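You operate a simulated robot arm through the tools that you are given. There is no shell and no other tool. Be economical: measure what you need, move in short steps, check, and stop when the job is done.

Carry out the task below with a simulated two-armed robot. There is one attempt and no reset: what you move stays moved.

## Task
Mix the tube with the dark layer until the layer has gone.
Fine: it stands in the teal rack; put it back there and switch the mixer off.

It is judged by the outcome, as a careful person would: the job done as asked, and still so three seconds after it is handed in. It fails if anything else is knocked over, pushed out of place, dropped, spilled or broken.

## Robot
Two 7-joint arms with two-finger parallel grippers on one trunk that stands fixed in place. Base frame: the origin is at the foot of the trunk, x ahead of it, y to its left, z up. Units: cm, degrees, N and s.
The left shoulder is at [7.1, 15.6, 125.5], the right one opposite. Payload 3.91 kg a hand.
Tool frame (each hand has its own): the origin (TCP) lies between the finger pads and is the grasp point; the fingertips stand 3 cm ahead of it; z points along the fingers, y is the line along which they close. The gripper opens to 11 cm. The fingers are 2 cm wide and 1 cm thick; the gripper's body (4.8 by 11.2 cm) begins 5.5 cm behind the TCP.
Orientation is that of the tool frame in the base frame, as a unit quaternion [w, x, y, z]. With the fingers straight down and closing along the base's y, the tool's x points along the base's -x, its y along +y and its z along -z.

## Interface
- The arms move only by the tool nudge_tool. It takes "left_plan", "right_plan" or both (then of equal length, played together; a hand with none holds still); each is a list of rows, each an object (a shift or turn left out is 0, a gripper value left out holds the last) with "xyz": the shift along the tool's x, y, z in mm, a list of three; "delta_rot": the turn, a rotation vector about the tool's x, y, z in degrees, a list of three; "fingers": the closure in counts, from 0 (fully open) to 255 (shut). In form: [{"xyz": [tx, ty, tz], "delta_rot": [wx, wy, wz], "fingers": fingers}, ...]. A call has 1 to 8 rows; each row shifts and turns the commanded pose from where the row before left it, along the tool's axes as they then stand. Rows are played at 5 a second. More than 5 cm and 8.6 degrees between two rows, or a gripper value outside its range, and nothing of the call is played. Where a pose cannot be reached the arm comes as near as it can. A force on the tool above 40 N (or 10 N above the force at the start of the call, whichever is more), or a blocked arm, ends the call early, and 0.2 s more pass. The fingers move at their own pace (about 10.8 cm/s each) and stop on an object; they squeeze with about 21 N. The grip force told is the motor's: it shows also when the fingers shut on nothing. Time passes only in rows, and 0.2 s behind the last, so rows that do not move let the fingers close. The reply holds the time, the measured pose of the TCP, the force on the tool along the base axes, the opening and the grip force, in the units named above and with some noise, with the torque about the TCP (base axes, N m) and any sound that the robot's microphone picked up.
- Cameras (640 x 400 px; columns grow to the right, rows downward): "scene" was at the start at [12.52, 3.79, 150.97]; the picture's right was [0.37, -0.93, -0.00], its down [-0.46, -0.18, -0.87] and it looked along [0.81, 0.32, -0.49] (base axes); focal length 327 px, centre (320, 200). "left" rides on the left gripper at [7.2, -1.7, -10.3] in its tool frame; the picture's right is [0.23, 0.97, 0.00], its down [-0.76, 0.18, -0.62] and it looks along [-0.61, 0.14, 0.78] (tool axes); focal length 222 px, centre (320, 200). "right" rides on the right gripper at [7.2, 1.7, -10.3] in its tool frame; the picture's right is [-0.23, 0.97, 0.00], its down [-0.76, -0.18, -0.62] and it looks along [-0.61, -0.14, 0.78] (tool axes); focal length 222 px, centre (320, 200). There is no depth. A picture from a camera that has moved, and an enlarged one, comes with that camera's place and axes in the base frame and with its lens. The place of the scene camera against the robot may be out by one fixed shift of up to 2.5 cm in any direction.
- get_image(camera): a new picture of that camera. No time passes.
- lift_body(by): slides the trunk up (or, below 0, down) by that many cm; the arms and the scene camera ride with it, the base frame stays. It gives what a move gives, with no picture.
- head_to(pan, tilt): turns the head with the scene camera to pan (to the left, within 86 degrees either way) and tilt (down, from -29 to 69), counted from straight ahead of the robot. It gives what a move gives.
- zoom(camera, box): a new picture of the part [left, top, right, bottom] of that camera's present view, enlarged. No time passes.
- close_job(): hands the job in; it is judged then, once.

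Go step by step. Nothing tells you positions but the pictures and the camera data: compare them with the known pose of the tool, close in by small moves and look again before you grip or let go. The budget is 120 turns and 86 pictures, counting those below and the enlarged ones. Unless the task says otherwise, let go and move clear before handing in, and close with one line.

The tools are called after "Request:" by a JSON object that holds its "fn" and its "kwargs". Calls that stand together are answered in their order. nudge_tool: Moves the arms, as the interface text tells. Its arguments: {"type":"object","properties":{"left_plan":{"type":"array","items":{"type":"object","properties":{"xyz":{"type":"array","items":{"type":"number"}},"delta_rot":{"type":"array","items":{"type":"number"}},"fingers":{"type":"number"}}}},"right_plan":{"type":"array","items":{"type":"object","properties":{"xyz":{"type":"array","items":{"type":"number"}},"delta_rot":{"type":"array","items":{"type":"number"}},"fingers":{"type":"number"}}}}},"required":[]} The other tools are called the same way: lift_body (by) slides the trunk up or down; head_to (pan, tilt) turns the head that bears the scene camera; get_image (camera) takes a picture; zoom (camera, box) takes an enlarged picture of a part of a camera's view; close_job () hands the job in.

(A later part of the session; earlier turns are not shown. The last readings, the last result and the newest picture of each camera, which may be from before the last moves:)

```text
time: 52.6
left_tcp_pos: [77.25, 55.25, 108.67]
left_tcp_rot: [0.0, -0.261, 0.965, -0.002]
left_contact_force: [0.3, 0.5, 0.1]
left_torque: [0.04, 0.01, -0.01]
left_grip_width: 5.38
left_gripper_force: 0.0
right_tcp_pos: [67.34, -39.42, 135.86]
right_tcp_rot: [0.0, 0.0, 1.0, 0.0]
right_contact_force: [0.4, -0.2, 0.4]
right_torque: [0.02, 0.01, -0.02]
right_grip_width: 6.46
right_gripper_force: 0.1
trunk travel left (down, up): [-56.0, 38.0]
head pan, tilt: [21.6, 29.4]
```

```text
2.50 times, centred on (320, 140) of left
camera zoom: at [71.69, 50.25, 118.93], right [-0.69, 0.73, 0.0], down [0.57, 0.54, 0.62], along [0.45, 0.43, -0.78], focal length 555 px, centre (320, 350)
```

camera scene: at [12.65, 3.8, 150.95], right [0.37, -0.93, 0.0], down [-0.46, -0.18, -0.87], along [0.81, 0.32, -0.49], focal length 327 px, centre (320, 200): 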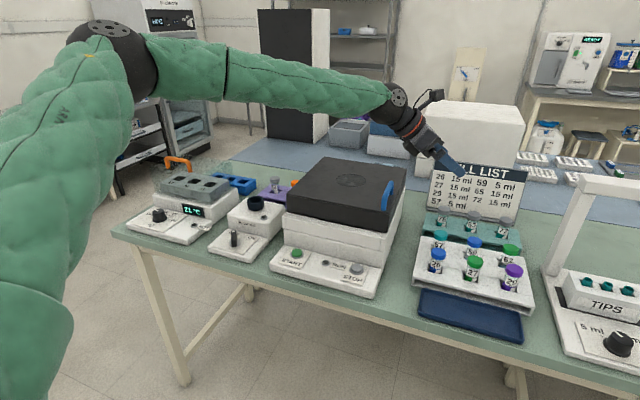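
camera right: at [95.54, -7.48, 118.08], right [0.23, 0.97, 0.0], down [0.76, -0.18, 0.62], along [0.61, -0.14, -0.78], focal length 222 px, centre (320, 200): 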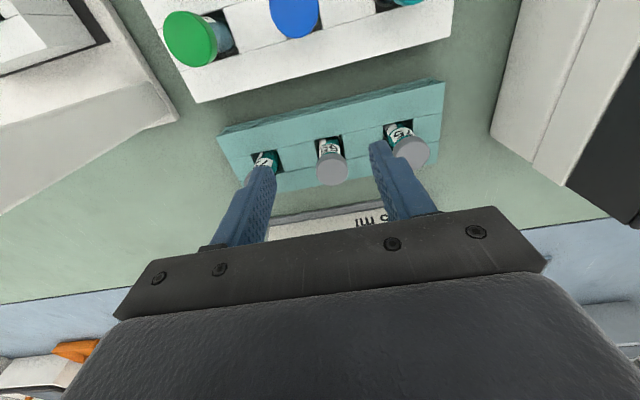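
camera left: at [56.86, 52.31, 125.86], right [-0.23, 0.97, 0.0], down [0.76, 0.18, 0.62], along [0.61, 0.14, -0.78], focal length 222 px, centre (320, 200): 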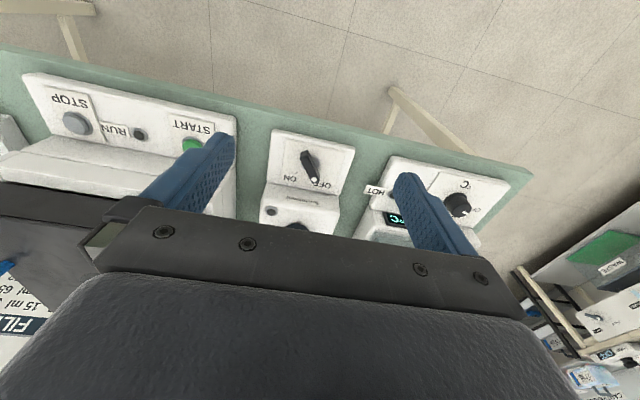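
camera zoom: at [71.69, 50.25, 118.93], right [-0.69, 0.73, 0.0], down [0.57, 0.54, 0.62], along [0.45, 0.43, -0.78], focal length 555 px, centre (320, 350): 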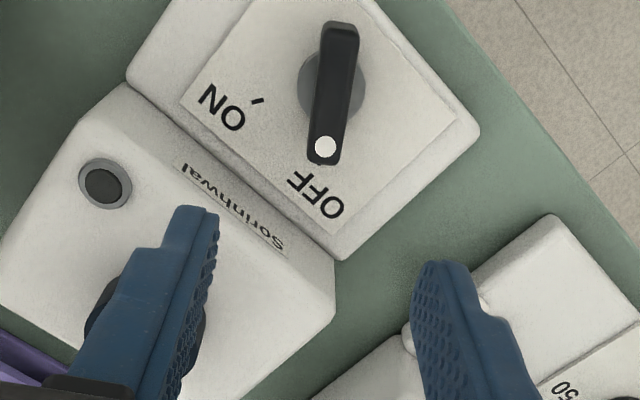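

The knob axis is at about (76.2,55.5), with OFF at +36° and ON at −35°. I align and descend to just above the bar.

Request:
{"fn": "nudge_tool", "kwargs": {"left_plan": [{"xyz": [7, 8.2, 0], "delta_rot": [0, 0, -5.5]}, {"xyz": [0, 0, 45]}, {"xyz": [0, 0, 45]}, {"xyz": [0, 0, 25]}]}}

Request:
{"fn": "get_image", "kwargs": {"camera": "left"}}

Request:
{"fn": "zoom", "kwargs": {"camera": "scene", "box": [150, 120, 350, 245]}}

```text
time: 53.6
left_tcp_pos: [76.07, 55.44, 97.19]
left_tcp_rot: [0.0, -0.307, 0.952, -0.001]
left_contact_force: [0.1, 0.3, 0.1]
left_torque: [-0.01, -0.01, -0.04]
left_grip_width: 5.39
left_gripper_force: 0.0
right_tcp_pos: [67.6, -39.41, 135.94]
right_tcp_rot: [-0.001, -0.001, 1.0, 0.0]
right_contact_force: [-0.1, 0.0, 0.2]
right_torque: [-0.03, 0.0, 0.01]
right_grip_width: 6.48
right_gripper_force: 0.1
trunk travel left (down, up): [-56.0, 38.0]
head pan, tilt: [21.6, 29.4]
```

```text
63 pictures are left
camera left: at [71.14, 50.07, 107.46], right [-0.75, 0.66, 0.0], down [0.51, 0.59, 0.62], along [0.41, 0.47, -0.78], focal length 222 px, centre (320, 200)
```

left: 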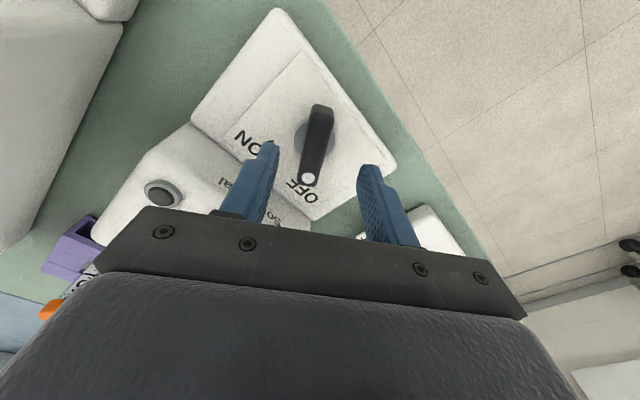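

```text
3.20 times, centred on (250, 182) of scene
camera zoom: at [12.56, 3.8, 136.97], right [0.37, -0.93, 0.0], down [-0.46, -0.18, -0.87], along [0.81, 0.32, -0.49], focal length 1048 px, centre (544, 256)
```

zoom: 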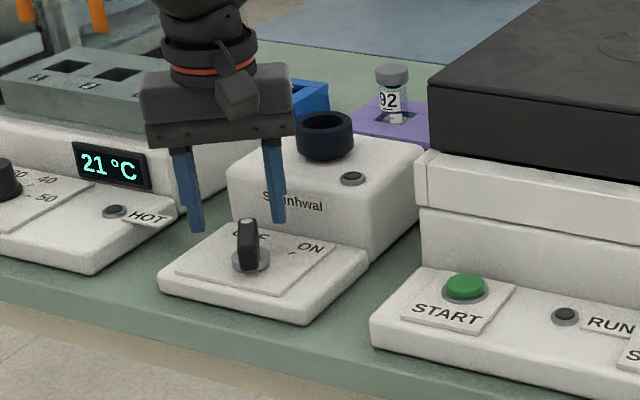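

The bar is centred between the fingers. I descend a little further and close on it.

Request:
{"fn": "nudge_tool", "kwargs": {"left_plan": [{"xyz": [0, 0, 20]}, {"xyz": [0, 0, 15]}, {"xyz": [0, 0, 8]}]}}

Request:
{"fn": "zoom", "kwargs": {"camera": "scene", "box": [180, 140, 300, 240]}}

```text
time: 54.6
left_tcp_pos: [76.12, 55.53, 93.49]
left_tcp_rot: [0.005, -0.306, 0.952, -0.001]
left_contact_force: [-10.4, -0.8, 17.3]
left_torque: [0.37, 0.8, 0.23]
left_grip_width: 5.67
left_gripper_force: 3.0
right_tcp_pos: [67.22, -39.48, 135.89]
right_tcp_rot: [0.0, 0.0, 1.0, 0.0]
right_contact_force: [0.1, -0.5, -0.9]
right_torque: [-0.02, 0.0, 0.04]
right_grip_width: 6.5
right_gripper_force: 0.1
trunk travel left (down, up): [-56.0, 38.0]
head pan, tilt: [21.6, 29.4]
stopped in row 3 (left hand): the force on the tool passed its limit at 43 N (the readings are from after the stop); the commanded pose is now the measured one
```

```text
4.00 times, centred on (240, 190) of scene
camera zoom: at [12.25, 3.67, 137.0], right [0.37, -0.93, 0.0], down [-0.46, -0.18, -0.87], along [0.81, 0.32, -0.49], focal length 1310 px, centre (640, 240)
```

zoom: 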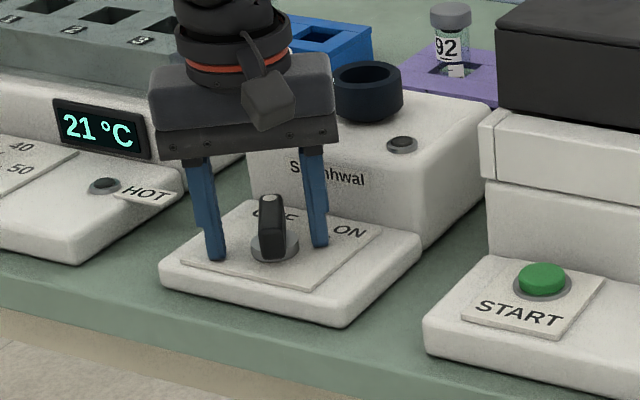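

The fingertips touched the panel (z≈90.4). I back up 8 mm and close gently on the bar.

Request:
{"fn": "nudge_tool", "kwargs": {"left_plan": [{"xyz": [0, 0, -8]}, {"fingers": 255}, {}, {}]}}

Request:
{"fn": "zoom", "kwargs": {"camera": "scene", "box": [180, 140, 300, 240]}}

```text
time: 55.5
left_tcp_pos: [76.54, 55.28, 93.96]
left_tcp_rot: [0.002, -0.306, 0.952, -0.002]
left_contact_force: [32.2, -30.4, -23.0]
left_torque: [-0.27, -1.41, 0.23]
left_grip_width: 3.19
left_gripper_force: 45.3
right_tcp_pos: [68.0, -39.33, 135.66]
right_tcp_rot: [-0.001, -0.002, 1.0, 0.0]
right_contact_force: [0.1, 0.0, 0.1]
right_torque: [0.01, 0.01, 0.02]
right_grip_width: 6.46
right_gripper_force: 0.1
trunk travel left (down, up): [-56.0, 38.0]
head pan, tilt: [21.6, 29.4]
stopped in row 4 (left hand): the force on the tool passed its limit at 42 N (the readings are from after the stop); the commanded pose is now the measured one
```

```text
4.00 times, centred on (240, 190) of scene
camera zoom: at [12.99, 3.64, 136.9], right [0.37, -0.93, 0.0], down [-0.46, -0.18, -0.87], along [0.81, 0.32, -0.49], focal length 1310 px, centre (640, 240)
```

zoom: 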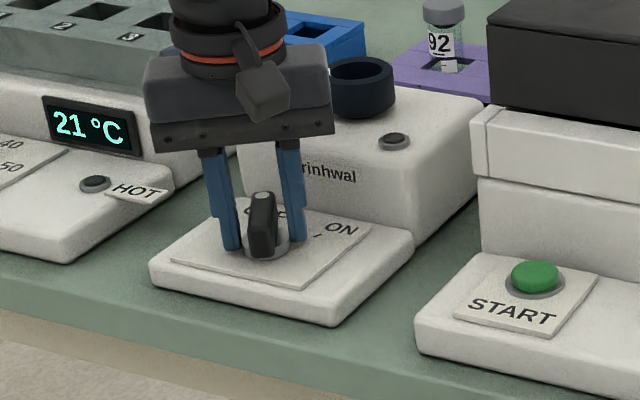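

The tips caught the knob's base disc (3.2 cm wide). I open, rise 12 mm, and check.

Request:
{"fn": "nudge_tool", "kwargs": {"left_plan": [{"fingers": 130}, {}, {"xyz": [0, 0, -12]}, {}]}}

Request:
{"fn": "get_image", "kwargs": {"camera": "left"}}

```text
time: 56.5
left_tcp_pos: [76.14, 55.59, 94.95]
left_tcp_rot: [0.003, -0.306, 0.952, -0.001]
left_contact_force: [0.4, -0.3, -0.9]
left_torque: [-0.01, 0.04, -0.01]
left_grip_width: 5.38
left_gripper_force: 0.1
right_tcp_pos: [67.73, -39.33, 135.99]
right_tcp_rot: [0.0, -0.002, 1.0, 0.0]
right_contact_force: [0.1, -0.2, -0.3]
right_torque: [-0.02, 0.03, -0.01]
right_grip_width: 6.49
right_gripper_force: 0.0
trunk travel left (down, up): [-56.0, 38.0]
head pan, tilt: [21.6, 29.4]
```

```text
59 pictures are left
camera left: at [71.18, 50.11, 105.34], right [-0.75, 0.66, -0.01], down [0.51, 0.59, 0.63], along [0.42, 0.47, -0.78], focal length 222 px, centre (320, 200)
```

left: 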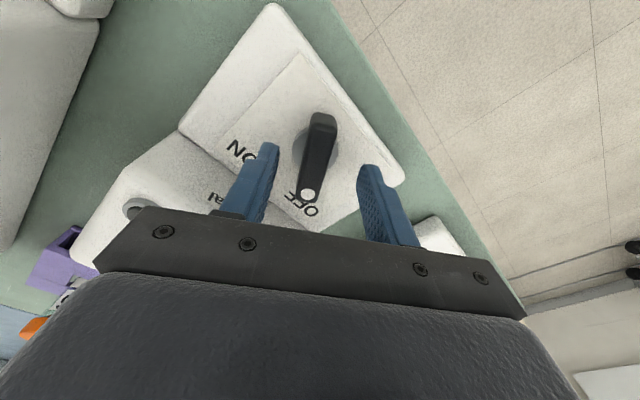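

The tips are now about 1.5 cm above the panel; I close again to find the bar.

Request:
{"fn": "nudge_tool", "kwargs": {"left_plan": [{"xyz": [2, -1, -2], "fingers": 255}, {}, {}]}}

Request:
{"fn": "zoom", "kwargs": {"camera": "left", "box": [200, 80, 440, 230]}}

```text
time: 57.5
left_tcp_pos: [76.19, 55.02, 95.32]
left_tcp_rot: [0.004, -0.304, 0.953, -0.004]
left_contact_force: [32.4, -34.9, -15.7]
left_torque: [-0.08, -0.71, -0.81]
left_grip_width: 1.56
left_gripper_force: 45.3
right_tcp_pos: [68.12, -39.14, 135.6]
right_tcp_rot: [-0.002, -0.003, 1.0, 0.001]
right_contact_force: [0.0, 0.9, 0.2]
right_torque: [-0.02, -0.03, -0.03]
right_grip_width: 6.47
right_gripper_force: 0.1
trunk travel left (down, up): [-56.0, 38.0]
head pan, tilt: [21.6, 29.4]
stopped in row 3 (left hand): the force on the tool passed its limit at 41 N (the readings are from after the stop); the commanded pose is now the measured one
```

```text
2.67 times, centred on (320, 155) of left
camera zoom: at [71.16, 49.66, 105.59], right [-0.75, 0.66, -0.01], down [0.51, 0.59, 0.63], along [0.42, 0.46, -0.78], focal length 592 px, centre (320, 320)
```

zoom: 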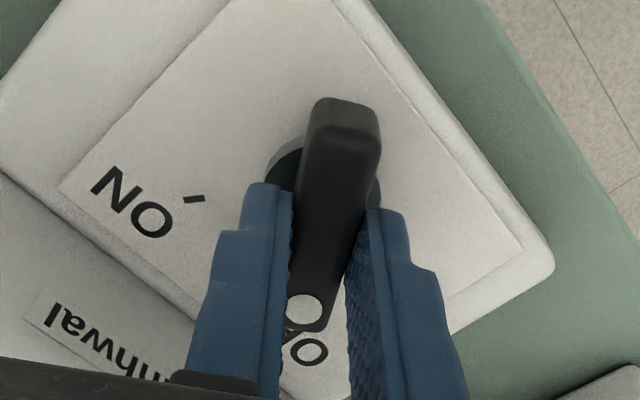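

I have the bar (1.56 cm wide), but the sideways force shows my grip is off-centre. I shift to relieve it.

Request:
{"fn": "nudge_tool", "kwargs": {"left_plan": [{"xyz": [0, -3, 0]}, {}]}}

```text
time: 58.1
left_tcp_pos: [76.29, 55.06, 95.53]
left_tcp_rot: [0.003, -0.307, 0.952, -0.002]
left_contact_force: [20.8, -21.8, -8.6]
left_torque: [0.08, -0.35, -0.93]
left_grip_width: 1.59
left_gripper_force: 45.2
right_tcp_pos: [67.94, -39.16, 135.64]
right_tcp_rot: [-0.001, -0.003, 1.0, 0.001]
right_contact_force: [-0.1, -0.4, -0.2]
right_torque: [-0.01, -0.01, -0.01]
right_grip_width: 6.46
right_gripper_force: 0.0
trunk travel left (down, up): [-56.0, 38.0]
head pan, tilt: [21.6, 29.4]
```

Request:
{"fn": "nudge_tool", "kwargs": {"left_plan": [{"xyz": [0, -5, 1]}, {}]}}

```text
time: 58.7
left_tcp_pos: [76.29, 55.11, 95.35]
left_tcp_rot: [0.005, -0.308, 0.951, -0.002]
left_contact_force: [-4.6, 21.7, 11.0]
left_torque: [0.36, 1.4, -0.78]
left_grip_width: 1.58
left_gripper_force: 45.5
right_tcp_pos: [67.56, -39.01, 135.99]
right_tcp_rot: [0.0, -0.003, 1.0, -0.001]
right_contact_force: [-0.3, 0.2, -0.5]
right_torque: [0.0, -0.06, 0.0]
right_grip_width: 6.46
right_gripper_force: 0.0
trunk travel left (down, up): [-56.0, 38.0]
head pan, tilt: [21.6, 29.4]
```

The grip is now nearly centred. I turn clockwise in steps, watching the force.

Request:
{"fn": "nudge_tool", "kwargs": {"left_plan": [{"xyz": [0, 2, 0], "delta_rot": [0, 0, 5]}, {"delta_rot": [0, 0, 7]}, {"delta_rot": [0, 0, 7]}, {"delta_rot": [0, 0, 7]}]}}

```text
time: 59.7
left_tcp_pos: [76.27, 55.07, 95.4]
left_tcp_rot: [0.006, -0.084, 0.996, -0.003]
left_contact_force: [4.8, 21.6, 12.5]
left_torque: [0.54, 0.6, 0.03]
left_grip_width: 1.59
left_gripper_force: 45.0
right_tcp_pos: [67.51, -39.04, 135.96]
right_tcp_rot: [0.0, -0.001, 1.0, 0.0]
right_contact_force: [-0.2, 0.3, 0.2]
right_torque: [0.01, -0.01, 0.01]
right_grip_width: 6.45
right_gripper_force: 0.1
trunk travel left (down, up): [-56.0, 38.0]
head pan, tilt: [21.6, 29.4]
```

Turning freely. I continue toward ON.

Request:
{"fn": "nudge_tool", "kwargs": {"left_plan": [{"xyz": [0, 2, 0], "delta_rot": [0, 0, 7]}, {"delta_rot": [0, 0, 8]}, {"delta_rot": [0, 0, 8]}, {"delta_rot": [0, 0, 8]}, {"delta_rot": [0, 0, 8]}, {"delta_rot": [0, 0, 6]}]}}

Request:
{"fn": "zoom", "kwargs": {"camera": "scene", "box": [180, 140, 300, 240]}}

```text
time: 61.1
left_tcp_pos: [76.29, 54.93, 95.42]
left_tcp_rot: [0.005, 0.305, 0.952, 0.001]
left_contact_force: [1.7, -12.0, 0.7]
left_torque: [-1.05, -0.47, 0.94]
left_grip_width: 1.56
left_gripper_force: 44.8
right_tcp_pos: [67.63, -39.18, 135.87]
right_tcp_rot: [0.001, -0.002, 1.0, 0.001]
right_contact_force: [-0.2, -0.2, -0.6]
right_torque: [0.01, -0.01, 0.03]
right_grip_width: 6.45
right_gripper_force: 0.0
trunk travel left (down, up): [-56.0, 38.0]
head pan, tilt: [21.6, 29.4]
```

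```text
4.00 times, centred on (240, 190) of scene
camera zoom: at [12.52, 3.66, 136.97], right [0.37, -0.93, 0.0], down [-0.46, -0.18, -0.87], along [0.81, 0.32, -0.49], focal length 1310 px, centre (640, 240)
```

zoom: 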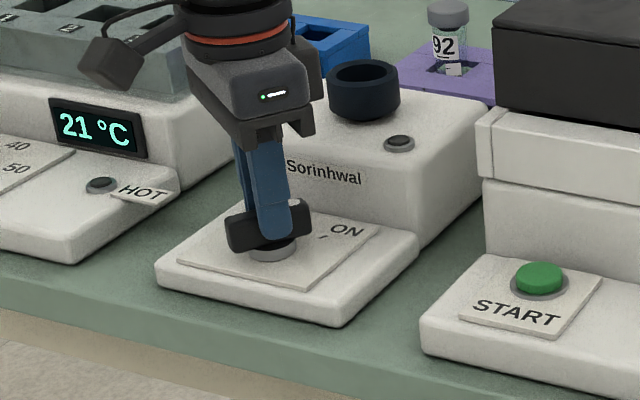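

The knob now points to about ON. I release, rise, and look whether the mixer runs.

Request:
{"fn": "nudge_tool", "kwargs": {"left_plan": [{"fingers": 130}, {}, {"xyz": [0, 0, -40]}, {"xyz": [0, 0, -40]}]}}

Request:
{"fn": "zoom", "kwargs": {"camera": "scene", "box": [180, 140, 300, 240]}}

```text
time: 62.1
left_tcp_pos: [76.19, 55.12, 103.5]
left_tcp_rot: [0.005, 0.304, 0.953, 0.0]
left_contact_force: [-0.5, 0.8, -0.4]
left_torque: [0.0, -0.03, -0.04]
left_grip_width: 5.39
left_gripper_force: 0.0
right_tcp_pos: [67.69, -39.15, 135.88]
right_tcp_rot: [0.0, -0.001, 1.0, 0.0]
right_contact_force: [-1.1, 0.7, -0.6]
right_torque: [0.0, -0.01, -0.04]
right_grip_width: 6.47
right_gripper_force: 0.1
trunk travel left (down, up): [-56.0, 38.0]
head pan, tilt: [21.6, 29.4]
```

```text
4.00 times, centred on (240, 190) of scene
camera zoom: at [12.48, 3.71, 136.97], right [0.37, -0.93, 0.0], down [-0.46, -0.18, -0.87], along [0.81, 0.32, -0.49], focal length 1310 px, centre (640, 240)
```

zoom: 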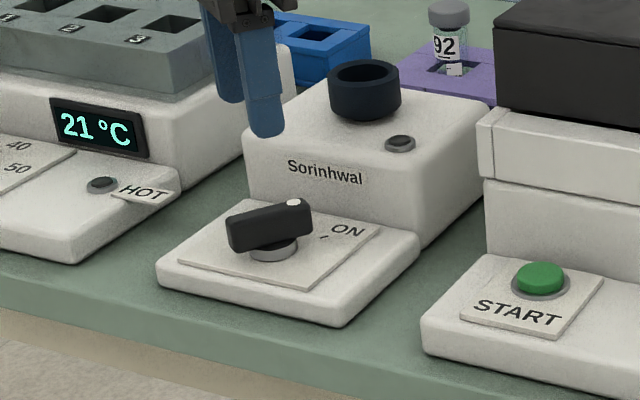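

The lamp isn't lit and there's no sound. I check the knob's angle against the ON tick from above.

Request:
{"fn": "get_image", "kwargs": {"camera": "left"}}

```text
55 pictures are left
camera left: at [69.21, 58.09, 113.64], right [0.38, 0.93, 0.0], down [0.72, -0.29, 0.63], along [0.58, -0.24, -0.78], focal length 222 px, centre (320, 200)
```

left: 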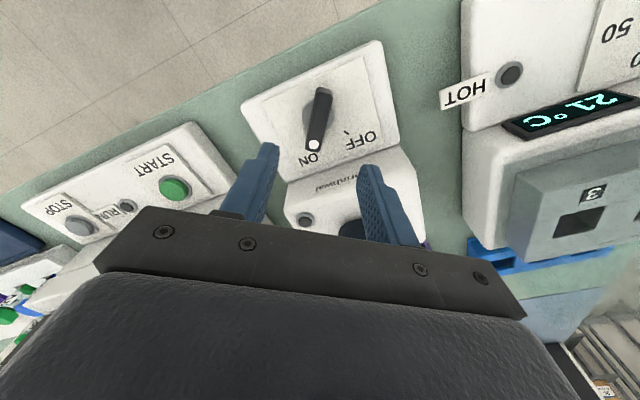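

The pointer covers the ON tick, so it is set; the mixer probably runs when the tube is pressed in. Next I take a tilted view of the cup to locate it.

Request:
{"fn": "nudge_tool", "kwargs": {"left_plan": [{"xyz": [0, 0, -45], "delta_rot": [0, 0, -8]}, {"xyz": [0, 0, -45], "delta_rot": [0, 0, -8]}, {"delta_rot": [0, 0, -8]}, {"delta_rot": [0, 0, -8]}, {"xyz": [45, -20, 0], "delta_rot": [0, 0, -3.5]}, {"xyz": [20, 0, 0], "delta_rot": [0, -8, 0]}, {"delta_rot": [0, -8, 0]}, {"delta_rot": [0, -8, 0]}]}}

Request:
{"fn": "get_image", "kwargs": {"camera": "left"}}

```text
time: 63.9
left_tcp_pos: [69.33, 53.51, 112.34]
left_tcp_rot: [0.213, -0.002, 0.977, -0.001]
left_contact_force: [0.3, 0.2, -0.1]
left_torque: [-0.01, -0.02, -0.04]
left_grip_width: 5.39
left_gripper_force: 0.0
right_tcp_pos: [67.38, -39.08, 136.05]
right_tcp_rot: [0.001, -0.001, 1.0, 0.0]
right_contact_force: [0.7, 0.3, 0.7]
right_torque: [-0.02, -0.01, 0.0]
right_grip_width: 6.46
right_gripper_force: 0.1
trunk travel left (down, up): [-56.0, 38.0]
head pan, tilt: [21.6, 29.4]
```

```text
54 pictures are left
camera left: at [58.37, 51.87, 118.66], right [-0.21, 0.97, -0.1], down [0.43, 0.18, 0.88], along [0.88, 0.14, -0.46], focal length 222 px, centre (320, 200)
```

left: 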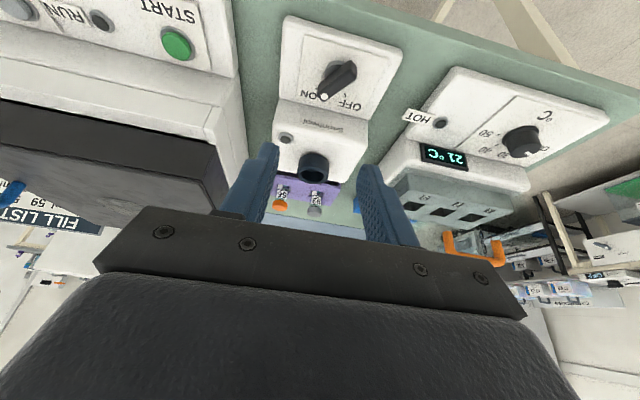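

Request:
{"fn": "zoom", "kwargs": {"camera": "left", "box": [264, 110, 364, 220]}}

```text
3.64 times, centred on (314, 165) of left
camera zoom: at [58.37, 51.87, 118.66], right [-0.21, 0.97, -0.1], down [0.43, 0.18, 0.88], along [0.88, 0.14, -0.46], focal length 808 px, centre (342, 327)
```

zoom: 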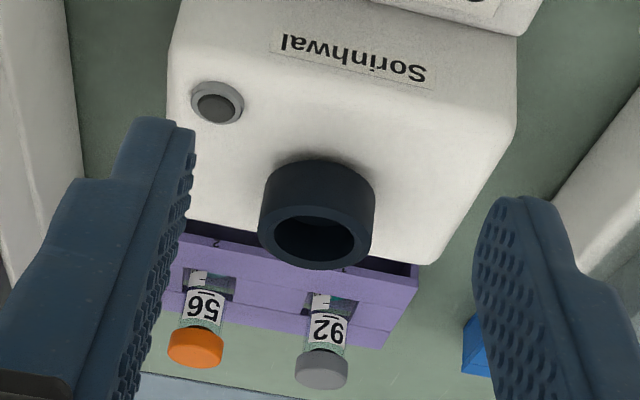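

The cup opening is at about (89.5,55.1,98), roughly 4 cm inside diameter. Now the right hand goes back over tube 65.

Request:
{"fn": "nudge_tool", "kwargs": {"right_plan": [{"xyz": [0, 50, 0]}, {"xyz": [0, 50, 0]}, {"xyz": [0, 50, 0]}, {"xyz": [0, 50, 0]}, {"xyz": [0, 50, 0]}, {"xyz": [0, 48, 0]}, {"xyz": [-50, 0, 0]}, {"xyz": [-50, 0, 0]}]}}

Request:
{"fn": "nudge_tool", "kwargs": {"right_plan": [{"xyz": [-45, 0, 20]}, {"xyz": [-45, 0, 20]}, {"xyz": [-45, 0, 20]}, {"xyz": [-45, 0, 20]}, {"xyz": [-45, 0, 20]}, {"xyz": [-45, 0, 20]}, {"xyz": [-45, 0, 20]}, {"xyz": [0, 0, 40]}]}}

Request:
{"fn": "get_image", "kwargs": {"camera": "right"}}

```text
time: 65.7
left_tcp_pos: [69.51, 53.51, 112.16]
left_tcp_rot: [0.212, -0.002, 0.977, -0.002]
left_contact_force: [-0.2, 0.7, 0.6]
left_torque: [-0.05, -0.01, -0.02]
left_grip_width: 5.42
left_gripper_force: 0.0
right_tcp_pos: [77.32, -9.1, 135.71]
right_tcp_rot: [-0.001, -0.002, 1.0, -0.001]
right_contact_force: [-0.5, 0.0, 0.2]
right_torque: [-0.02, 0.01, -0.02]
right_grip_width: 6.47
right_gripper_force: 0.0
trunk travel left (down, up): [-56.0, 38.0]
head pan, tilt: [21.6, 29.4]
```

```text
time: 67.5
left_tcp_pos: [69.45, 53.25, 112.25]
left_tcp_rot: [0.213, -0.001, 0.977, -0.001]
left_contact_force: [0.3, -0.5, -0.2]
left_torque: [0.03, 0.0, 0.04]
left_grip_width: 5.4
left_gripper_force: 0.0
right_tcp_pos: [105.45, -10.2, 117.34]
right_tcp_rot: [0.001, -0.003, 1.0, -0.001]
right_contact_force: [0.3, -0.6, 0.8]
right_torque: [0.0, 0.03, -0.03]
right_grip_width: 6.46
right_gripper_force: 0.0
right hand out of reach, approached as far as the arm can: row 7
trunk travel left (down, up): [-56.0, 38.0]
head pan, tilt: [21.6, 29.4]
```

```text
52 pictures are left
camera right: at [98.13, -8.57, 127.74], right [0.22, 0.97, 0.0], down [0.76, -0.17, 0.62], along [0.61, -0.14, -0.78], focal length 222 px, centre (320, 200)
```

right: 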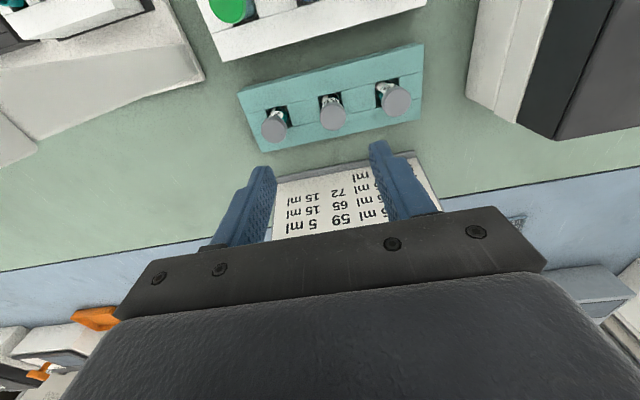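

I add a 16° tilt for reach, align over tube 65 at (108.3,-9.0), and descend to just above the cap.

Request:
{"fn": "nudge_tool", "kwargs": {"right_plan": [{"delta_rot": [0, -8, 0]}, {"delta_rot": [0, -8, 0]}, {"xyz": [-27, 12, 7.8]}, {"xyz": [12.4, 0, 43.2]}, {"xyz": [12.4, 0, 43.2]}, {"xyz": [12.4, 0, 43.2]}]}}

Request:
{"fn": "get_image", "kwargs": {"camera": "right"}}

```text
time: 68.9
left_tcp_pos: [69.47, 53.35, 112.28]
left_tcp_rot: [0.212, -0.001, 0.977, -0.001]
left_contact_force: [0.3, -0.7, 0.7]
left_torque: [0.0, 0.02, 0.02]
left_grip_width: 5.38
left_gripper_force: 0.1
right_tcp_pos: [108.14, -8.66, 103.81]
right_tcp_rot: [0.139, -0.002, 0.99, 0.002]
right_contact_force: [-0.9, -0.4, -0.5]
right_torque: [0.03, 0.0, 0.03]
right_grip_width: 6.48
right_gripper_force: 0.0
trunk travel left (down, up): [-56.0, 38.0]
head pan, tilt: [21.6, 29.4]
```

```text
51 pictures are left
camera right: at [98.38, -7.16, 111.74], right [0.21, 0.97, 0.06], down [0.56, -0.18, 0.81], along [0.8, -0.14, -0.58], focal length 222 px, centre (320, 200)
```

right: 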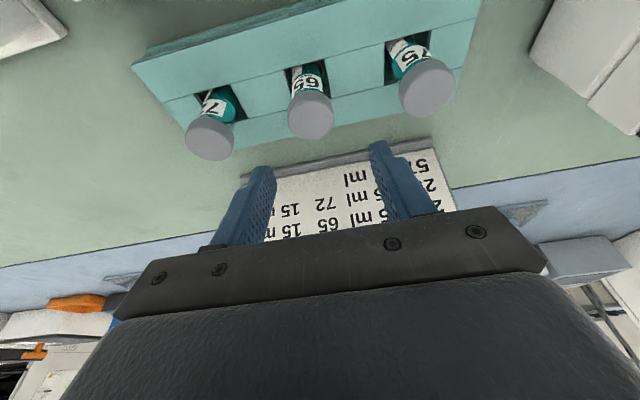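

Tube 65 is at (108.6,-9.1). I shift 4 mm, descend around its cap and look before closing.

Request:
{"fn": "nudge_tool", "kwargs": {"right_plan": [{"xyz": [-1, -4, 0]}, {"xyz": [8.3, 0, 28.8]}, {"xyz": [8.3, 0, 28.8]}, {"xyz": [4.1, 0, 14.4]}]}}

Request:
{"fn": "get_image", "kwargs": {"camera": "right"}}

```text
time: 69.9
left_tcp_pos: [69.36, 53.38, 112.32]
left_tcp_rot: [0.212, -0.002, 0.977, -0.002]
left_contact_force: [0.1, 0.3, -0.5]
left_torque: [-0.02, -0.01, 0.02]
left_grip_width: 5.39
left_gripper_force: 0.0
right_tcp_pos: [108.24, -9.04, 96.49]
right_tcp_rot: [0.139, -0.002, 0.99, 0.0]
right_contact_force: [0.0, -1.3, 0.6]
right_torque: [-0.03, -0.03, 0.0]
right_grip_width: 6.47
right_gripper_force: 0.0
trunk travel left (down, up): [-56.0, 38.0]
head pan, tilt: [21.6, 29.4]
```

```text
50 pictures are left
camera right: at [98.4, -7.52, 104.42], right [0.21, 0.97, 0.06], down [0.56, -0.18, 0.81], along [0.8, -0.14, -0.58], focal length 222 px, centre (320, 200)
```

right: 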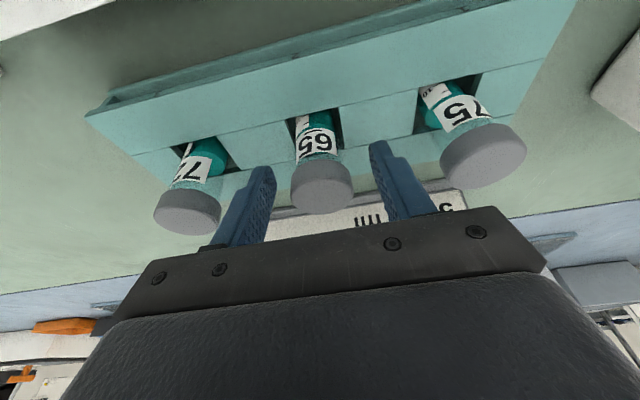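

The cap sits exactly between the pads. I close and lift straight up.

Request:
{"fn": "nudge_tool", "kwargs": {"right_plan": [{"fingers": 255}, {}, {}, {}]}}

Request:
{"fn": "nudge_tool", "kwargs": {"right_plan": [{"xyz": [-5.5, 0, -19.2]}, {"xyz": [-8.3, 0, -28.8]}, {"xyz": [-8.3, 0, -28.8]}, {"xyz": [-8.3, 0, -28.8]}]}}

Request:
{"fn": "zoom", "kwargs": {"camera": "scene", "box": [416, 120, 536, 195]}}

```text
time: 70.9
left_tcp_pos: [69.42, 53.43, 112.25]
left_tcp_rot: [0.213, -0.001, 0.977, -0.001]
left_contact_force: [-0.7, -0.2, -0.7]
left_torque: [0.01, 0.01, -0.02]
left_grip_width: 5.37
left_gripper_force: 0.1
right_tcp_pos: [108.16, -9.04, 96.47]
right_tcp_rot: [0.139, -0.002, 0.99, 0.0]
right_contact_force: [-0.4, 0.2, 0.2]
right_torque: [0.02, -0.03, 0.03]
right_grip_width: 3.49
right_gripper_force: 21.5
trunk travel left (down, up): [-56.0, 38.0]
head pan, tilt: [21.6, 29.4]
```

```text
time: 71.9
left_tcp_pos: [69.36, 53.43, 112.41]
left_tcp_rot: [0.214, -0.001, 0.977, -0.002]
left_contact_force: [-0.1, -0.1, -0.8]
left_torque: [0.03, 0.02, 0.02]
left_grip_width: 5.37
left_gripper_force: 0.1
right_tcp_pos: [108.06, -8.72, 107.59]
right_tcp_rot: [0.139, -0.003, 0.99, 0.0]
right_contact_force: [0.4, -0.7, 0.5]
right_torque: [0.02, 0.0, 0.01]
right_grip_width: 3.5
right_gripper_force: 21.0
trunk travel left (down, up): [-56.0, 38.0]
head pan, tilt: [21.6, 29.4]
```

```text
5.33 times, centred on (476, 158) of scene
camera zoom: at [12.45, 3.84, 136.97], right [0.37, -0.93, 0.0], down [-0.46, -0.18, -0.87], along [0.81, 0.32, -0.49], focal length 1746 px, centre (-512, 427)
```

zoom: 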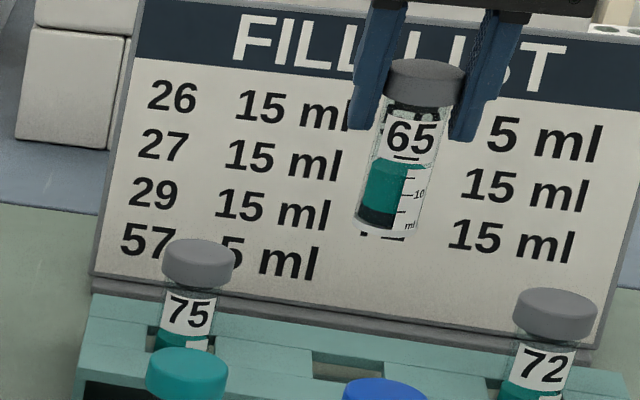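

Tube 65 clearly has the dark layer at its bottom, so it's the one; it's about 9 cm long. I carry it up and back toward the handover place while the left hand retreats and begins turning to point right.

Request:
{"fn": "nudge_tool", "kwargs": {"right_plan": [{"xyz": [-11, 0, -38.4]}, {"xyz": [-11, 0, -38.4]}, {"xyz": [-5.5, 0, -19.2]}, {"xyz": [46.1, 0, -13.2]}, {"xyz": [46.1, 0, -13.2]}, {"xyz": [46.1, 0, -13.2]}, {"xyz": [46.1, 0, -13.2]}, {"xyz": [46.1, 0, -13.2]}], "left_plan": [{"xyz": [-20.4, 0, -44]}, {"xyz": [41, 0, -18.3]}, {"xyz": [41, 0, -18.3]}, {"delta_rot": [3.46, 0, 7.77]}, {"delta_rot": [3.46, 0, 7.77]}, {"delta_rot": [3.46, 0, 7.77]}, {"delta_rot": [3.46, 0, 7.77]}, {"delta_rot": [3.46, 0, 7.77]}]}}

Request:
{"fn": "nudge_tool", "kwargs": {"right_plan": [{"xyz": [46.1, 0, -13.2]}, {"xyz": [46.1, 0, -13.2]}, {"xyz": [46.1, 0, -13.2]}, {}, {}, {}, {}, {}], "left_plan": [{"delta_rot": [3.46, 0, 7.77]}, {"delta_rot": [3.46, 0, 7.77]}, {"delta_rot": [3.46, 0, 7.77]}, {"delta_rot": [3.46, 0, 7.77]}, {"delta_rot": [3.46, 0, 7.77]}, {"delta_rot": [2.03, 0, 4.57]}, {"delta_rot": [0, -8.5, 0]}, {"delta_rot": [0, -8.5, 0]}]}}

```text
time: 73.7
left_tcp_pos: [60.36, 53.4, 117.19]
left_tcp_rot: [0.199, 0.354, 0.911, -0.075]
left_contact_force: [0.1, 0.0, 0.2]
left_torque: [0.02, 0.01, 0.01]
left_grip_width: 5.39
left_gripper_force: 0.1
right_tcp_pos: [84.14, -9.31, 117.52]
right_tcp_rot: [0.139, -0.002, 0.99, 0.0]
right_contact_force: [-0.4, 0.5, -0.2]
right_torque: [-0.02, -0.03, -0.01]
right_grip_width: 3.51
right_gripper_force: 21.1
trunk travel left (down, up): [-56.0, 38.0]
head pan, tilt: [21.6, 29.4]
```

```text
time: 75.5
left_tcp_pos: [60.52, 53.53, 117.18]
left_tcp_rot: [0.254, 0.662, 0.661, -0.246]
left_contact_force: [0.3, -0.3, 0.1]
left_torque: [-0.02, -0.02, 0.03]
left_grip_width: 5.4
left_gripper_force: 0.1
right_tcp_pos: [70.19, -9.42, 117.51]
right_tcp_rot: [0.14, -0.002, 0.99, 0.001]
right_contact_force: [0.2, 0.3, 0.1]
right_torque: [-0.01, 0.01, 0.01]
right_grip_width: 3.5
right_gripper_force: 20.8
trunk travel left (down, up): [-56.0, 38.0]
head pan, tilt: [21.6, 29.4]
```

The left hand now points right with about 41° tilt. I add tilt to 60° and bring it across in front, moving the right hand 4 cm toward it.

Request:
{"fn": "nudge_tool", "kwargs": {"left_plan": [{"delta_rot": [0, -8.5, 0], "fingers": 93}, {"delta_rot": [0, -8.5, 0]}, {"delta_rot": [0, -1.6, 0]}, {"xyz": [-24, 0, 41.6]}, {"xyz": [-24, 0, 41.6]}, {"xyz": [-24, 0, 41.6]}, {"xyz": [-24, 0, 41.6]}, {"xyz": [-24, 0, 41.6]}], "right_plan": [{"xyz": [0, 20, 0]}, {"xyz": [0, 20, 0]}, {}, {}, {}, {}, {}, {}]}}

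Request:
{"fn": "nudge_tool", "kwargs": {"left_plan": [{"xyz": [-24, 0, 41.6]}, {"xyz": [-24, 0, 41.6]}, {"xyz": [-24, 0, 41.6]}, {"xyz": [0, 45, 0]}, {"xyz": [0, 45, 0]}]}}

Request:
{"fn": "get_image", "kwargs": {"camera": "left"}}

Request:
{"fn": "get_image", "kwargs": {"camera": "scene"}}

```text
time: 77.3
left_tcp_pos: [60.51, 29.21, 117.07]
left_tcp_rot: [0.355, 0.614, 0.613, -0.349]
left_contact_force: [-0.1, 0.3, 0.2]
left_torque: [0.01, -0.01, -0.01]
left_grip_width: 6.97
left_gripper_force: 0.2
right_tcp_pos: [69.98, -5.6, 117.42]
right_tcp_rot: [0.138, -0.002, 0.99, 0.001]
right_contact_force: [0.3, 1.6, -1.4]
right_torque: [-0.01, 0.03, -0.01]
right_grip_width: 3.45
right_gripper_force: 21.0
trunk travel left (down, up): [-56.0, 38.0]
head pan, tilt: [21.6, 29.4]
```

```text
time: 78.5
left_tcp_pos: [69.57, 15.06, 116.96]
left_tcp_rot: [0.355, 0.615, 0.612, -0.348]
left_contact_force: [0.3, 0.2, 0.0]
left_torque: [0.04, 0.02, -0.02]
left_grip_width: 6.96
left_gripper_force: 0.0
right_tcp_pos: [70.08, -5.46, 117.47]
right_tcp_rot: [0.138, -0.003, 0.99, 0.0]
right_contact_force: [-0.5, -0.5, -0.2]
right_torque: [0.0, 0.0, -0.01]
right_grip_width: 3.49
right_gripper_force: 20.7
trunk travel left (down, up): [-56.0, 38.0]
head pan, tilt: [21.6, 29.4]
```

```text
48 pictures are left
camera left: at [67.89, 27.75, 115.8], right [0.98, 0.12, -0.19], down [0.17, 0.15, 0.97], along [0.14, -0.98, 0.13], focal length 222 px, centre (320, 200)
```

left: 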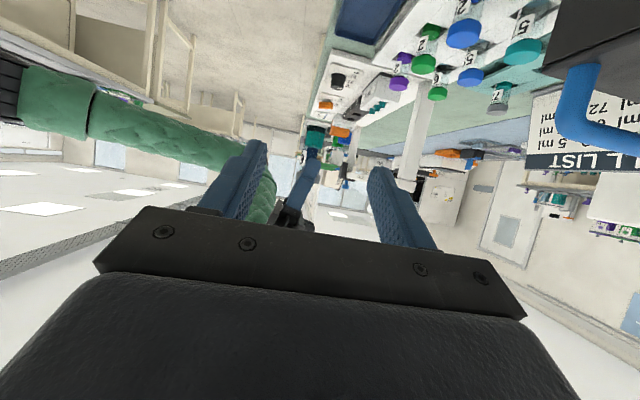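

```text
47 pictures are left
camera scene: at [12.63, 3.73, 136.95], right [0.37, -0.93, 0.0], down [-0.46, -0.18, -0.87], along [0.81, 0.32, -0.49], focal length 327 px, centre (320, 200)
```

scene: 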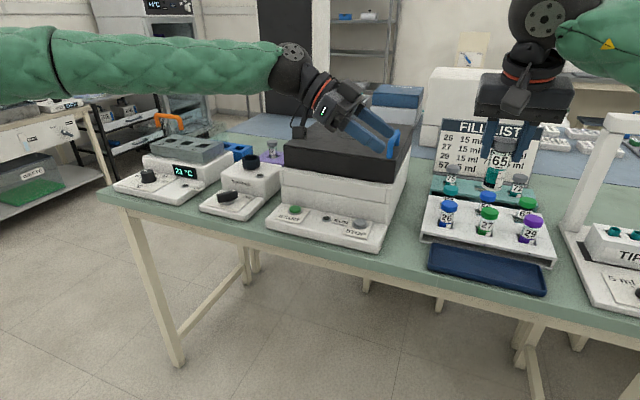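

The left hand faces the tube, which hangs upside down in its inverted picture. I zoom for alignment.

Request:
{"fn": "zoom", "kwargs": {"camera": "left", "box": [240, 90, 400, 220]}}

```text
3.08 times, centred on (320, 155) of left
camera zoom: at [67.89, 27.75, 115.8], right [0.98, 0.12, -0.19], down [0.17, 0.15, 0.97], along [0.14, -0.98, 0.13], focal length 684 px, centre (320, 338)
```

zoom: 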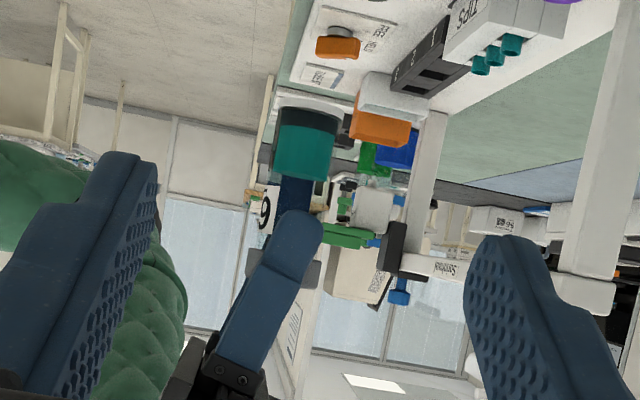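

The tube's axis is near x≈70.2 with its bottom near z≈108.5. I lower the left hand to grasp height and approach halfway, then look again.

Request:
{"fn": "nudge_tool", "kwargs": {"left_plan": [{"xyz": [31.2, 7, 18]}, {"xyz": [-24, 0, 41.6]}, {"xyz": [-24, 0, 41.6]}]}}

Request:
{"fn": "zoom", "kwargs": {"camera": "left", "box": [220, 70, 420, 230]}}

Request:
{"fn": "zoom", "kwargs": {"camera": "scene", "box": [380, 100, 572, 220]}}

```text
time: 79.3
left_tcp_pos: [70.35, 5.47, 113.2]
left_tcp_rot: [0.356, 0.614, 0.612, -0.349]
left_contact_force: [1.1, -0.5, 1.1]
left_torque: [-0.02, -0.02, 0.0]
left_grip_width: 6.97
left_gripper_force: 0.1
right_tcp_pos: [70.14, -5.36, 117.33]
right_tcp_rot: [0.139, -0.003, 0.99, 0.0]
right_contact_force: [-0.7, 0.3, -0.4]
right_torque: [-0.02, -0.03, 0.0]
right_grip_width: 3.48
right_gripper_force: 20.7
trunk travel left (down, up): [-56.0, 38.0]
head pan, tilt: [21.6, 29.4]
```

```text
2.50 times, centred on (320, 150) of left
camera zoom: at [68.62, 18.21, 112.16], right [0.97, 0.12, -0.19], down [0.17, 0.16, 0.97], along [0.14, -0.98, 0.13], focal length 555 px, centre (320, 325)
```

zoom: 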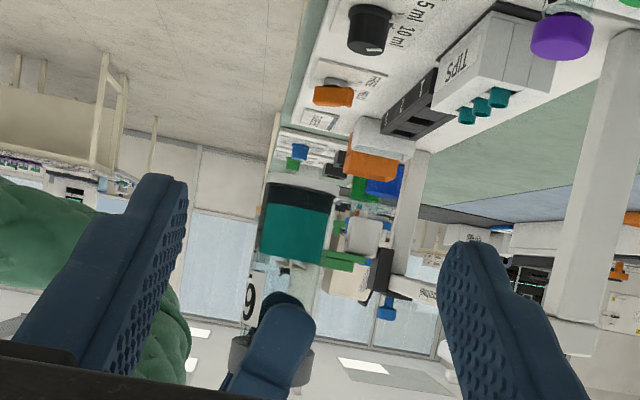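

```text
3.33 times, centred on (476, 160) of scene
camera zoom: at [12.62, 3.77, 136.95], right [0.37, -0.93, 0.0], down [-0.46, -0.18, -0.87], along [0.81, 0.32, -0.49], focal length 1091 px, centre (-200, 333)
```

zoom: 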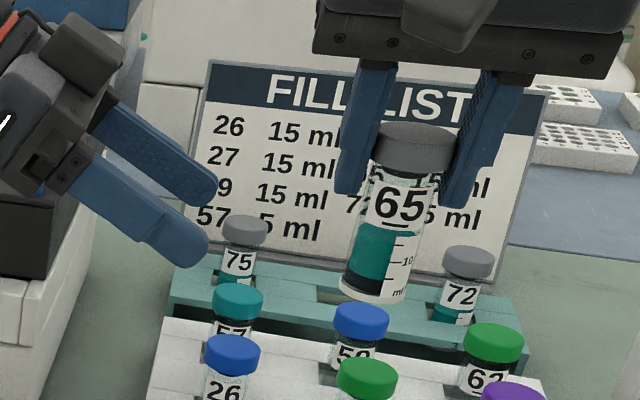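

Alignment is good: the tube is centred between the left fingers at x≈70.3. I make the final approach around the tube's body.

Request:
{"fn": "nudge_tool", "kwargs": {"left_plan": [{"xyz": [-12, 0, 20.8]}, {"xyz": [-12, 0, 20.8]}, {"xyz": [-12, 0, 20.8]}, {"xyz": [-12, 0, 20.8]}]}}

Request:
{"fn": "zoom", "kwargs": {"camera": "scene", "box": [420, 115, 540, 205]}}

Request:
{"fn": "zoom", "kwargs": {"camera": "left", "box": [220, 70, 420, 230]}}

```text
time: 80.3
left_tcp_pos: [70.18, -4.32, 113.34]
left_tcp_rot: [0.356, 0.614, 0.612, -0.348]
left_contact_force: [0.5, -0.2, -0.4]
left_torque: [-0.01, -0.03, 0.01]
left_grip_width: 7.0
left_gripper_force: 0.0
right_tcp_pos: [69.94, -5.57, 117.49]
right_tcp_rot: [0.139, -0.001, 0.99, 0.0]
right_contact_force: [0.1, -0.2, -0.4]
right_torque: [0.0, -0.02, 0.03]
right_grip_width: 3.49
right_gripper_force: 20.7
trunk travel left (down, up): [-56.0, 38.0]
head pan, tilt: [21.6, 29.4]
```

```text
4.44 times, centred on (480, 160) of scene
camera zoom: at [12.55, 3.69, 136.97], right [0.37, -0.93, 0.0], down [-0.46, -0.18, -0.87], along [0.81, 0.32, -0.49], focal length 1455 px, centre (-391, 378)
```

zoom: 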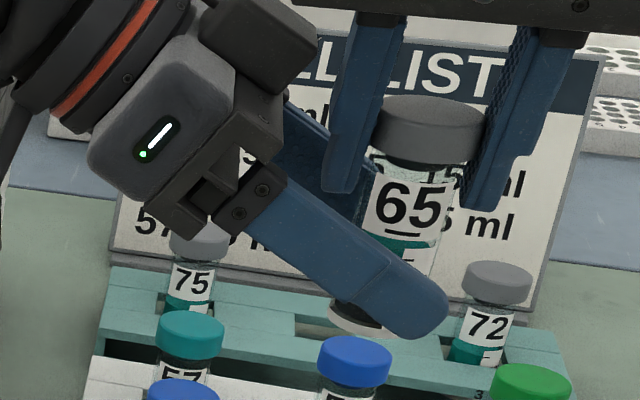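

```text
2.50 times, centred on (320, 150) of left
camera zoom: at [68.42, 8.4, 112.15], right [0.98, 0.12, -0.19], down [0.17, 0.15, 0.97], along [0.14, -0.98, 0.13], focal length 555 px, centre (320, 325)
```

zoom: 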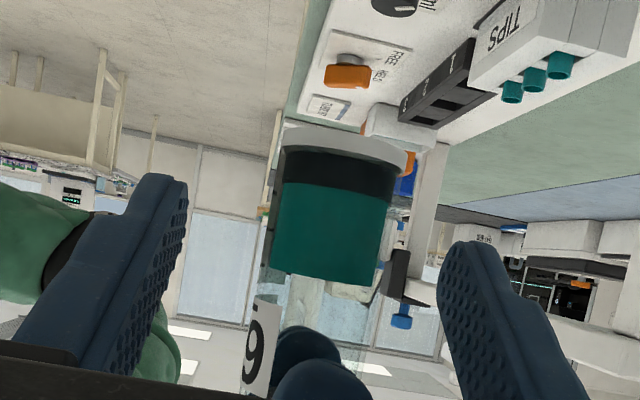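

I raise the left grip 8 mm to leave more of the tube's foot free, shift 4 mm to centre, and close the left hand on the body.

Request:
{"fn": "nudge_tool", "kwargs": {"left_plan": [{"xyz": [-6.9, 4, -4]}, {"fingers": 150}, {"fingers": 165}, {"fingers": 255}, {}, {}]}}

Request:
{"fn": "zoom", "kwargs": {"camera": "scene", "box": [420, 115, 540, 205]}}

```text
time: 81.7
left_tcp_pos: [70.64, -4.32, 114.01]
left_tcp_rot: [0.355, 0.615, 0.612, -0.348]
left_contact_force: [-18.4, 2.2, -1.6]
left_torque: [0.05, -0.46, -0.27]
left_grip_width: 2.85
left_gripper_force: 20.9
right_tcp_pos: [69.94, -5.5, 117.51]
right_tcp_rot: [0.139, -0.002, 0.99, 0.001]
right_contact_force: [19.1, -1.7, 1.5]
right_torque: [-0.07, -0.15, 0.02]
right_grip_width: 3.47
right_gripper_force: 20.8
trunk travel left (down, up): [-56.0, 38.0]
head pan, tilt: [21.6, 29.4]
```

```text
4.44 times, centred on (480, 160) of scene
camera zoom: at [12.54, 3.77, 136.97], right [0.37, -0.93, 0.0], down [-0.46, -0.18, -0.87], along [0.81, 0.32, -0.49], focal length 1455 px, centre (-391, 378)
```

zoom: 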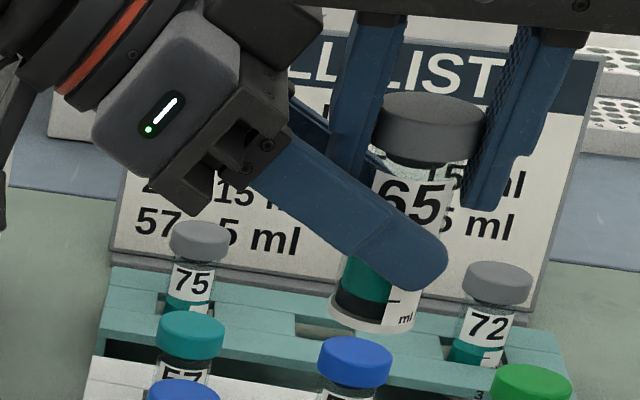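

The left hand holds the body at 2.85 cm width. I ease the sideways load (left 3 mm back), then open the right hand and lift it away.

Request:
{"fn": "nudge_tool", "kwargs": {"left_plan": [{"xyz": [0, -3, 0]}, {}]}}

Request:
{"fn": "nudge_tool", "kwargs": {"right_plan": [{"fingers": 105}, {}, {"xyz": [-5.5, 0, -19.2]}, {"xyz": [-8.3, 0, -28.8]}, {"xyz": [-11, 0, -38.4]}]}}

Request:
{"fn": "zoom", "kwargs": {"camera": "scene", "box": [420, 95, 560, 205]}}

```text
time: 82.3
left_tcp_pos: [70.54, -4.22, 113.96]
left_tcp_rot: [0.357, 0.613, 0.613, -0.348]
left_contact_force: [5.0, -4.1, -4.7]
left_torque: [0.19, -0.4, 0.06]
left_grip_width: 2.8
left_gripper_force: 20.7
right_tcp_pos: [69.89, -5.44, 117.5]
right_tcp_rot: [0.14, -0.003, 0.99, 0.001]
right_contact_force: [-4.1, 3.7, 5.3]
right_torque: [0.01, 0.54, 0.02]
right_grip_width: 3.47
right_gripper_force: 21.3
trunk travel left (down, up): [-56.0, 38.0]
head pan, tilt: [21.6, 29.4]
```

```text
time: 83.5
left_tcp_pos: [70.24, -4.26, 114.04]
left_tcp_rot: [0.355, 0.615, 0.612, -0.349]
left_contact_force: [0.6, 0.1, -1.0]
left_torque: [-0.02, -0.01, -0.03]
left_grip_width: 2.83
left_gripper_force: 20.9
right_tcp_pos: [69.87, -5.14, 126.59]
right_tcp_rot: [0.14, -0.002, 0.99, 0.0]
right_contact_force: [-0.1, 0.2, 0.0]
right_torque: [0.01, -0.03, 0.02]
right_grip_width: 6.48
right_gripper_force: 0.1
trunk travel left (down, up): [-56.0, 38.0]
head pan, tilt: [21.6, 29.4]
```

```text
3.64 times, centred on (490, 150) of scene
camera zoom: at [12.46, 3.84, 136.97], right [0.37, -0.93, 0.0], down [-0.46, -0.18, -0.87], along [0.81, 0.32, -0.49], focal length 1191 px, centre (-298, 382)
```

zoom: 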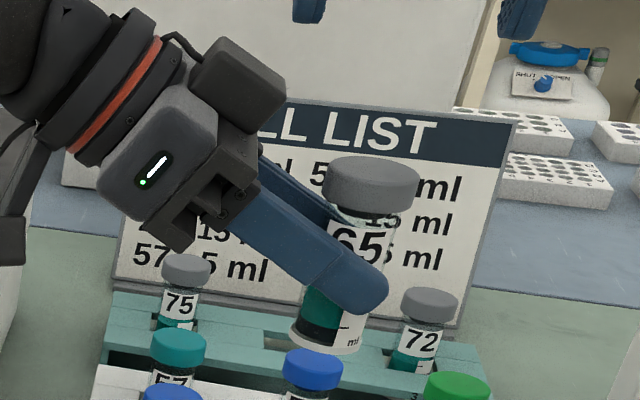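

The left hand holds the tube alone and upright. I carry it back and across to the mixer side.

Request:
{"fn": "nudge_tool", "kwargs": {"left_plan": [{"xyz": [0, -40, 0]}, {"xyz": [-30, -38, -17.3]}, {"xyz": [24, 0, -41.6]}, {"xyz": [24, 0, -41.6]}, {"xyz": [24, 0, -41.6]}, {"xyz": [24, 0, -41.6]}, {"xyz": [24, 0, -41.6]}, {"xyz": [24, 0, -41.6]}]}}

Request:
{"fn": "nudge_tool", "kwargs": {"left_plan": [{"xyz": [24, 0, -41.6]}, {"xyz": [24, 0, -41.6]}, {"xyz": [24, 0, -41.6]}, {"xyz": [24, 0, -41.6]}, {"xyz": [24, 0, -41.6]}, {"delta_rot": [-7.36, 0, -4.25]}, {"delta_rot": [-7.36, 0, -4.25]}, {"delta_rot": [-7.36, 0, -4.25]}]}}

Request:
{"fn": "nudge_tool", "kwargs": {"left_plan": [{"delta_rot": [-7.36, 0, -4.25]}, {"delta_rot": [-7.36, 0, -4.25]}, {"delta_rot": [-7.36, 0, -4.25]}, {"delta_rot": [-7.36, 0, -4.25]}, {"delta_rot": [-7.36, 0, -4.25]}, {"delta_rot": [-7.36, 0, -4.25]}, {"delta_rot": [-7.36, 0, -4.25]}, {"delta_rot": [-4.33, 0, -2.5]}]}}

Request:
{"fn": "get_image", "kwargs": {"camera": "scene"}}

```text
refused: row 2 steps farther than a row can; nothing moved
```

```text
time: 85.3
left_tcp_pos: [70.23, 19.84, 114.3]
left_tcp_rot: [0.426, 0.463, 0.731, -0.262]
left_contact_force: [0.9, -0.1, -0.6]
left_torque: [0.02, -0.02, 0.0]
left_grip_width: 2.81
left_gripper_force: 20.9
right_tcp_pos: [69.85, -5.46, 126.49]
right_tcp_rot: [0.139, -0.002, 0.99, 0.001]
right_contact_force: [0.9, -0.3, 0.7]
right_torque: [-0.01, -0.01, 0.03]
right_grip_width: 6.48
right_gripper_force: 0.0
trunk travel left (down, up): [-56.0, 38.0]
head pan, tilt: [21.6, 29.4]
```

```text
time: 87.1
left_tcp_pos: [70.13, 32.9, 111.17]
left_tcp_rot: [0.513, 0.105, 0.847, -0.091]
left_contact_force: [-0.3, 0.5, 0.6]
left_torque: [0.0, -0.01, -0.01]
left_grip_width: 2.85
left_gripper_force: 21.9
left hand out of reach, approached as far as the arm can: row 4, 5, 6, 7, 8
right_tcp_pos: [69.96, -5.33, 126.54]
right_tcp_rot: [0.14, -0.002, 0.99, 0.0]
right_contact_force: [0.0, 0.1, 0.3]
right_torque: [0.01, 0.02, -0.01]
right_grip_width: 6.47
right_gripper_force: 0.2
trunk travel left (down, up): [-56.0, 38.0]
head pan, tilt: [21.6, 29.4]
```

```text
39 pictures are left
camera scene: at [12.49, 3.72, 136.98], right [0.37, -0.93, 0.0], down [-0.46, -0.18, -0.87], along [0.81, 0.32, -0.49], focal length 327 px, centre (320, 200)
```

scene: 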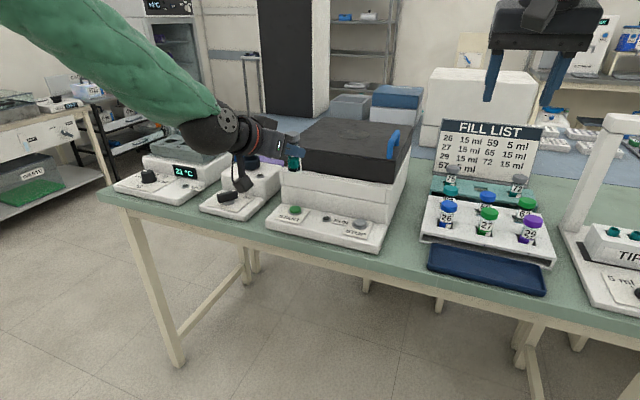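

One call of mine was refused while the later ones ran, but nothing touched; the tube is at about (72,32,110) in front of the centrifuge lid. I raise it before going on, one call at a time.

Request:
{"fn": "nudge_tool", "kwargs": {"left_plan": [{"xyz": [-42.6, -2.2, -21.9]}, {"xyz": [-42.6, -2.2, -21.9]}, {"xyz": [4.1, 46.1, -12.6]}, {"xyz": [4.1, 46.1, -12.6]}, {"xyz": [4.1, 46.1, -12.6]}, {"xyz": [4.1, 46.1, -12.6]}]}}

```text
time: 88.5
left_tcp_pos: [70.06, 54.55, 120.08]
left_tcp_rot: [0.513, 0.104, 0.847, -0.092]
left_contact_force: [0.1, 1.1, -0.2]
left_torque: [-0.03, 0.02, -0.02]
left_grip_width: 2.86
left_gripper_force: 21.0
left hand out of reach, approached as far as the arm can: row 1, 2
right_tcp_pos: [69.86, -4.78, 126.41]
right_tcp_rot: [0.138, -0.003, 0.99, -0.002]
right_contact_force: [0.5, 0.2, 0.4]
right_torque: [-0.05, -0.01, -0.02]
right_grip_width: 6.46
right_gripper_force: 0.0
trunk travel left (down, up): [-56.0, 38.0]
head pan, tilt: [21.6, 29.4]
```

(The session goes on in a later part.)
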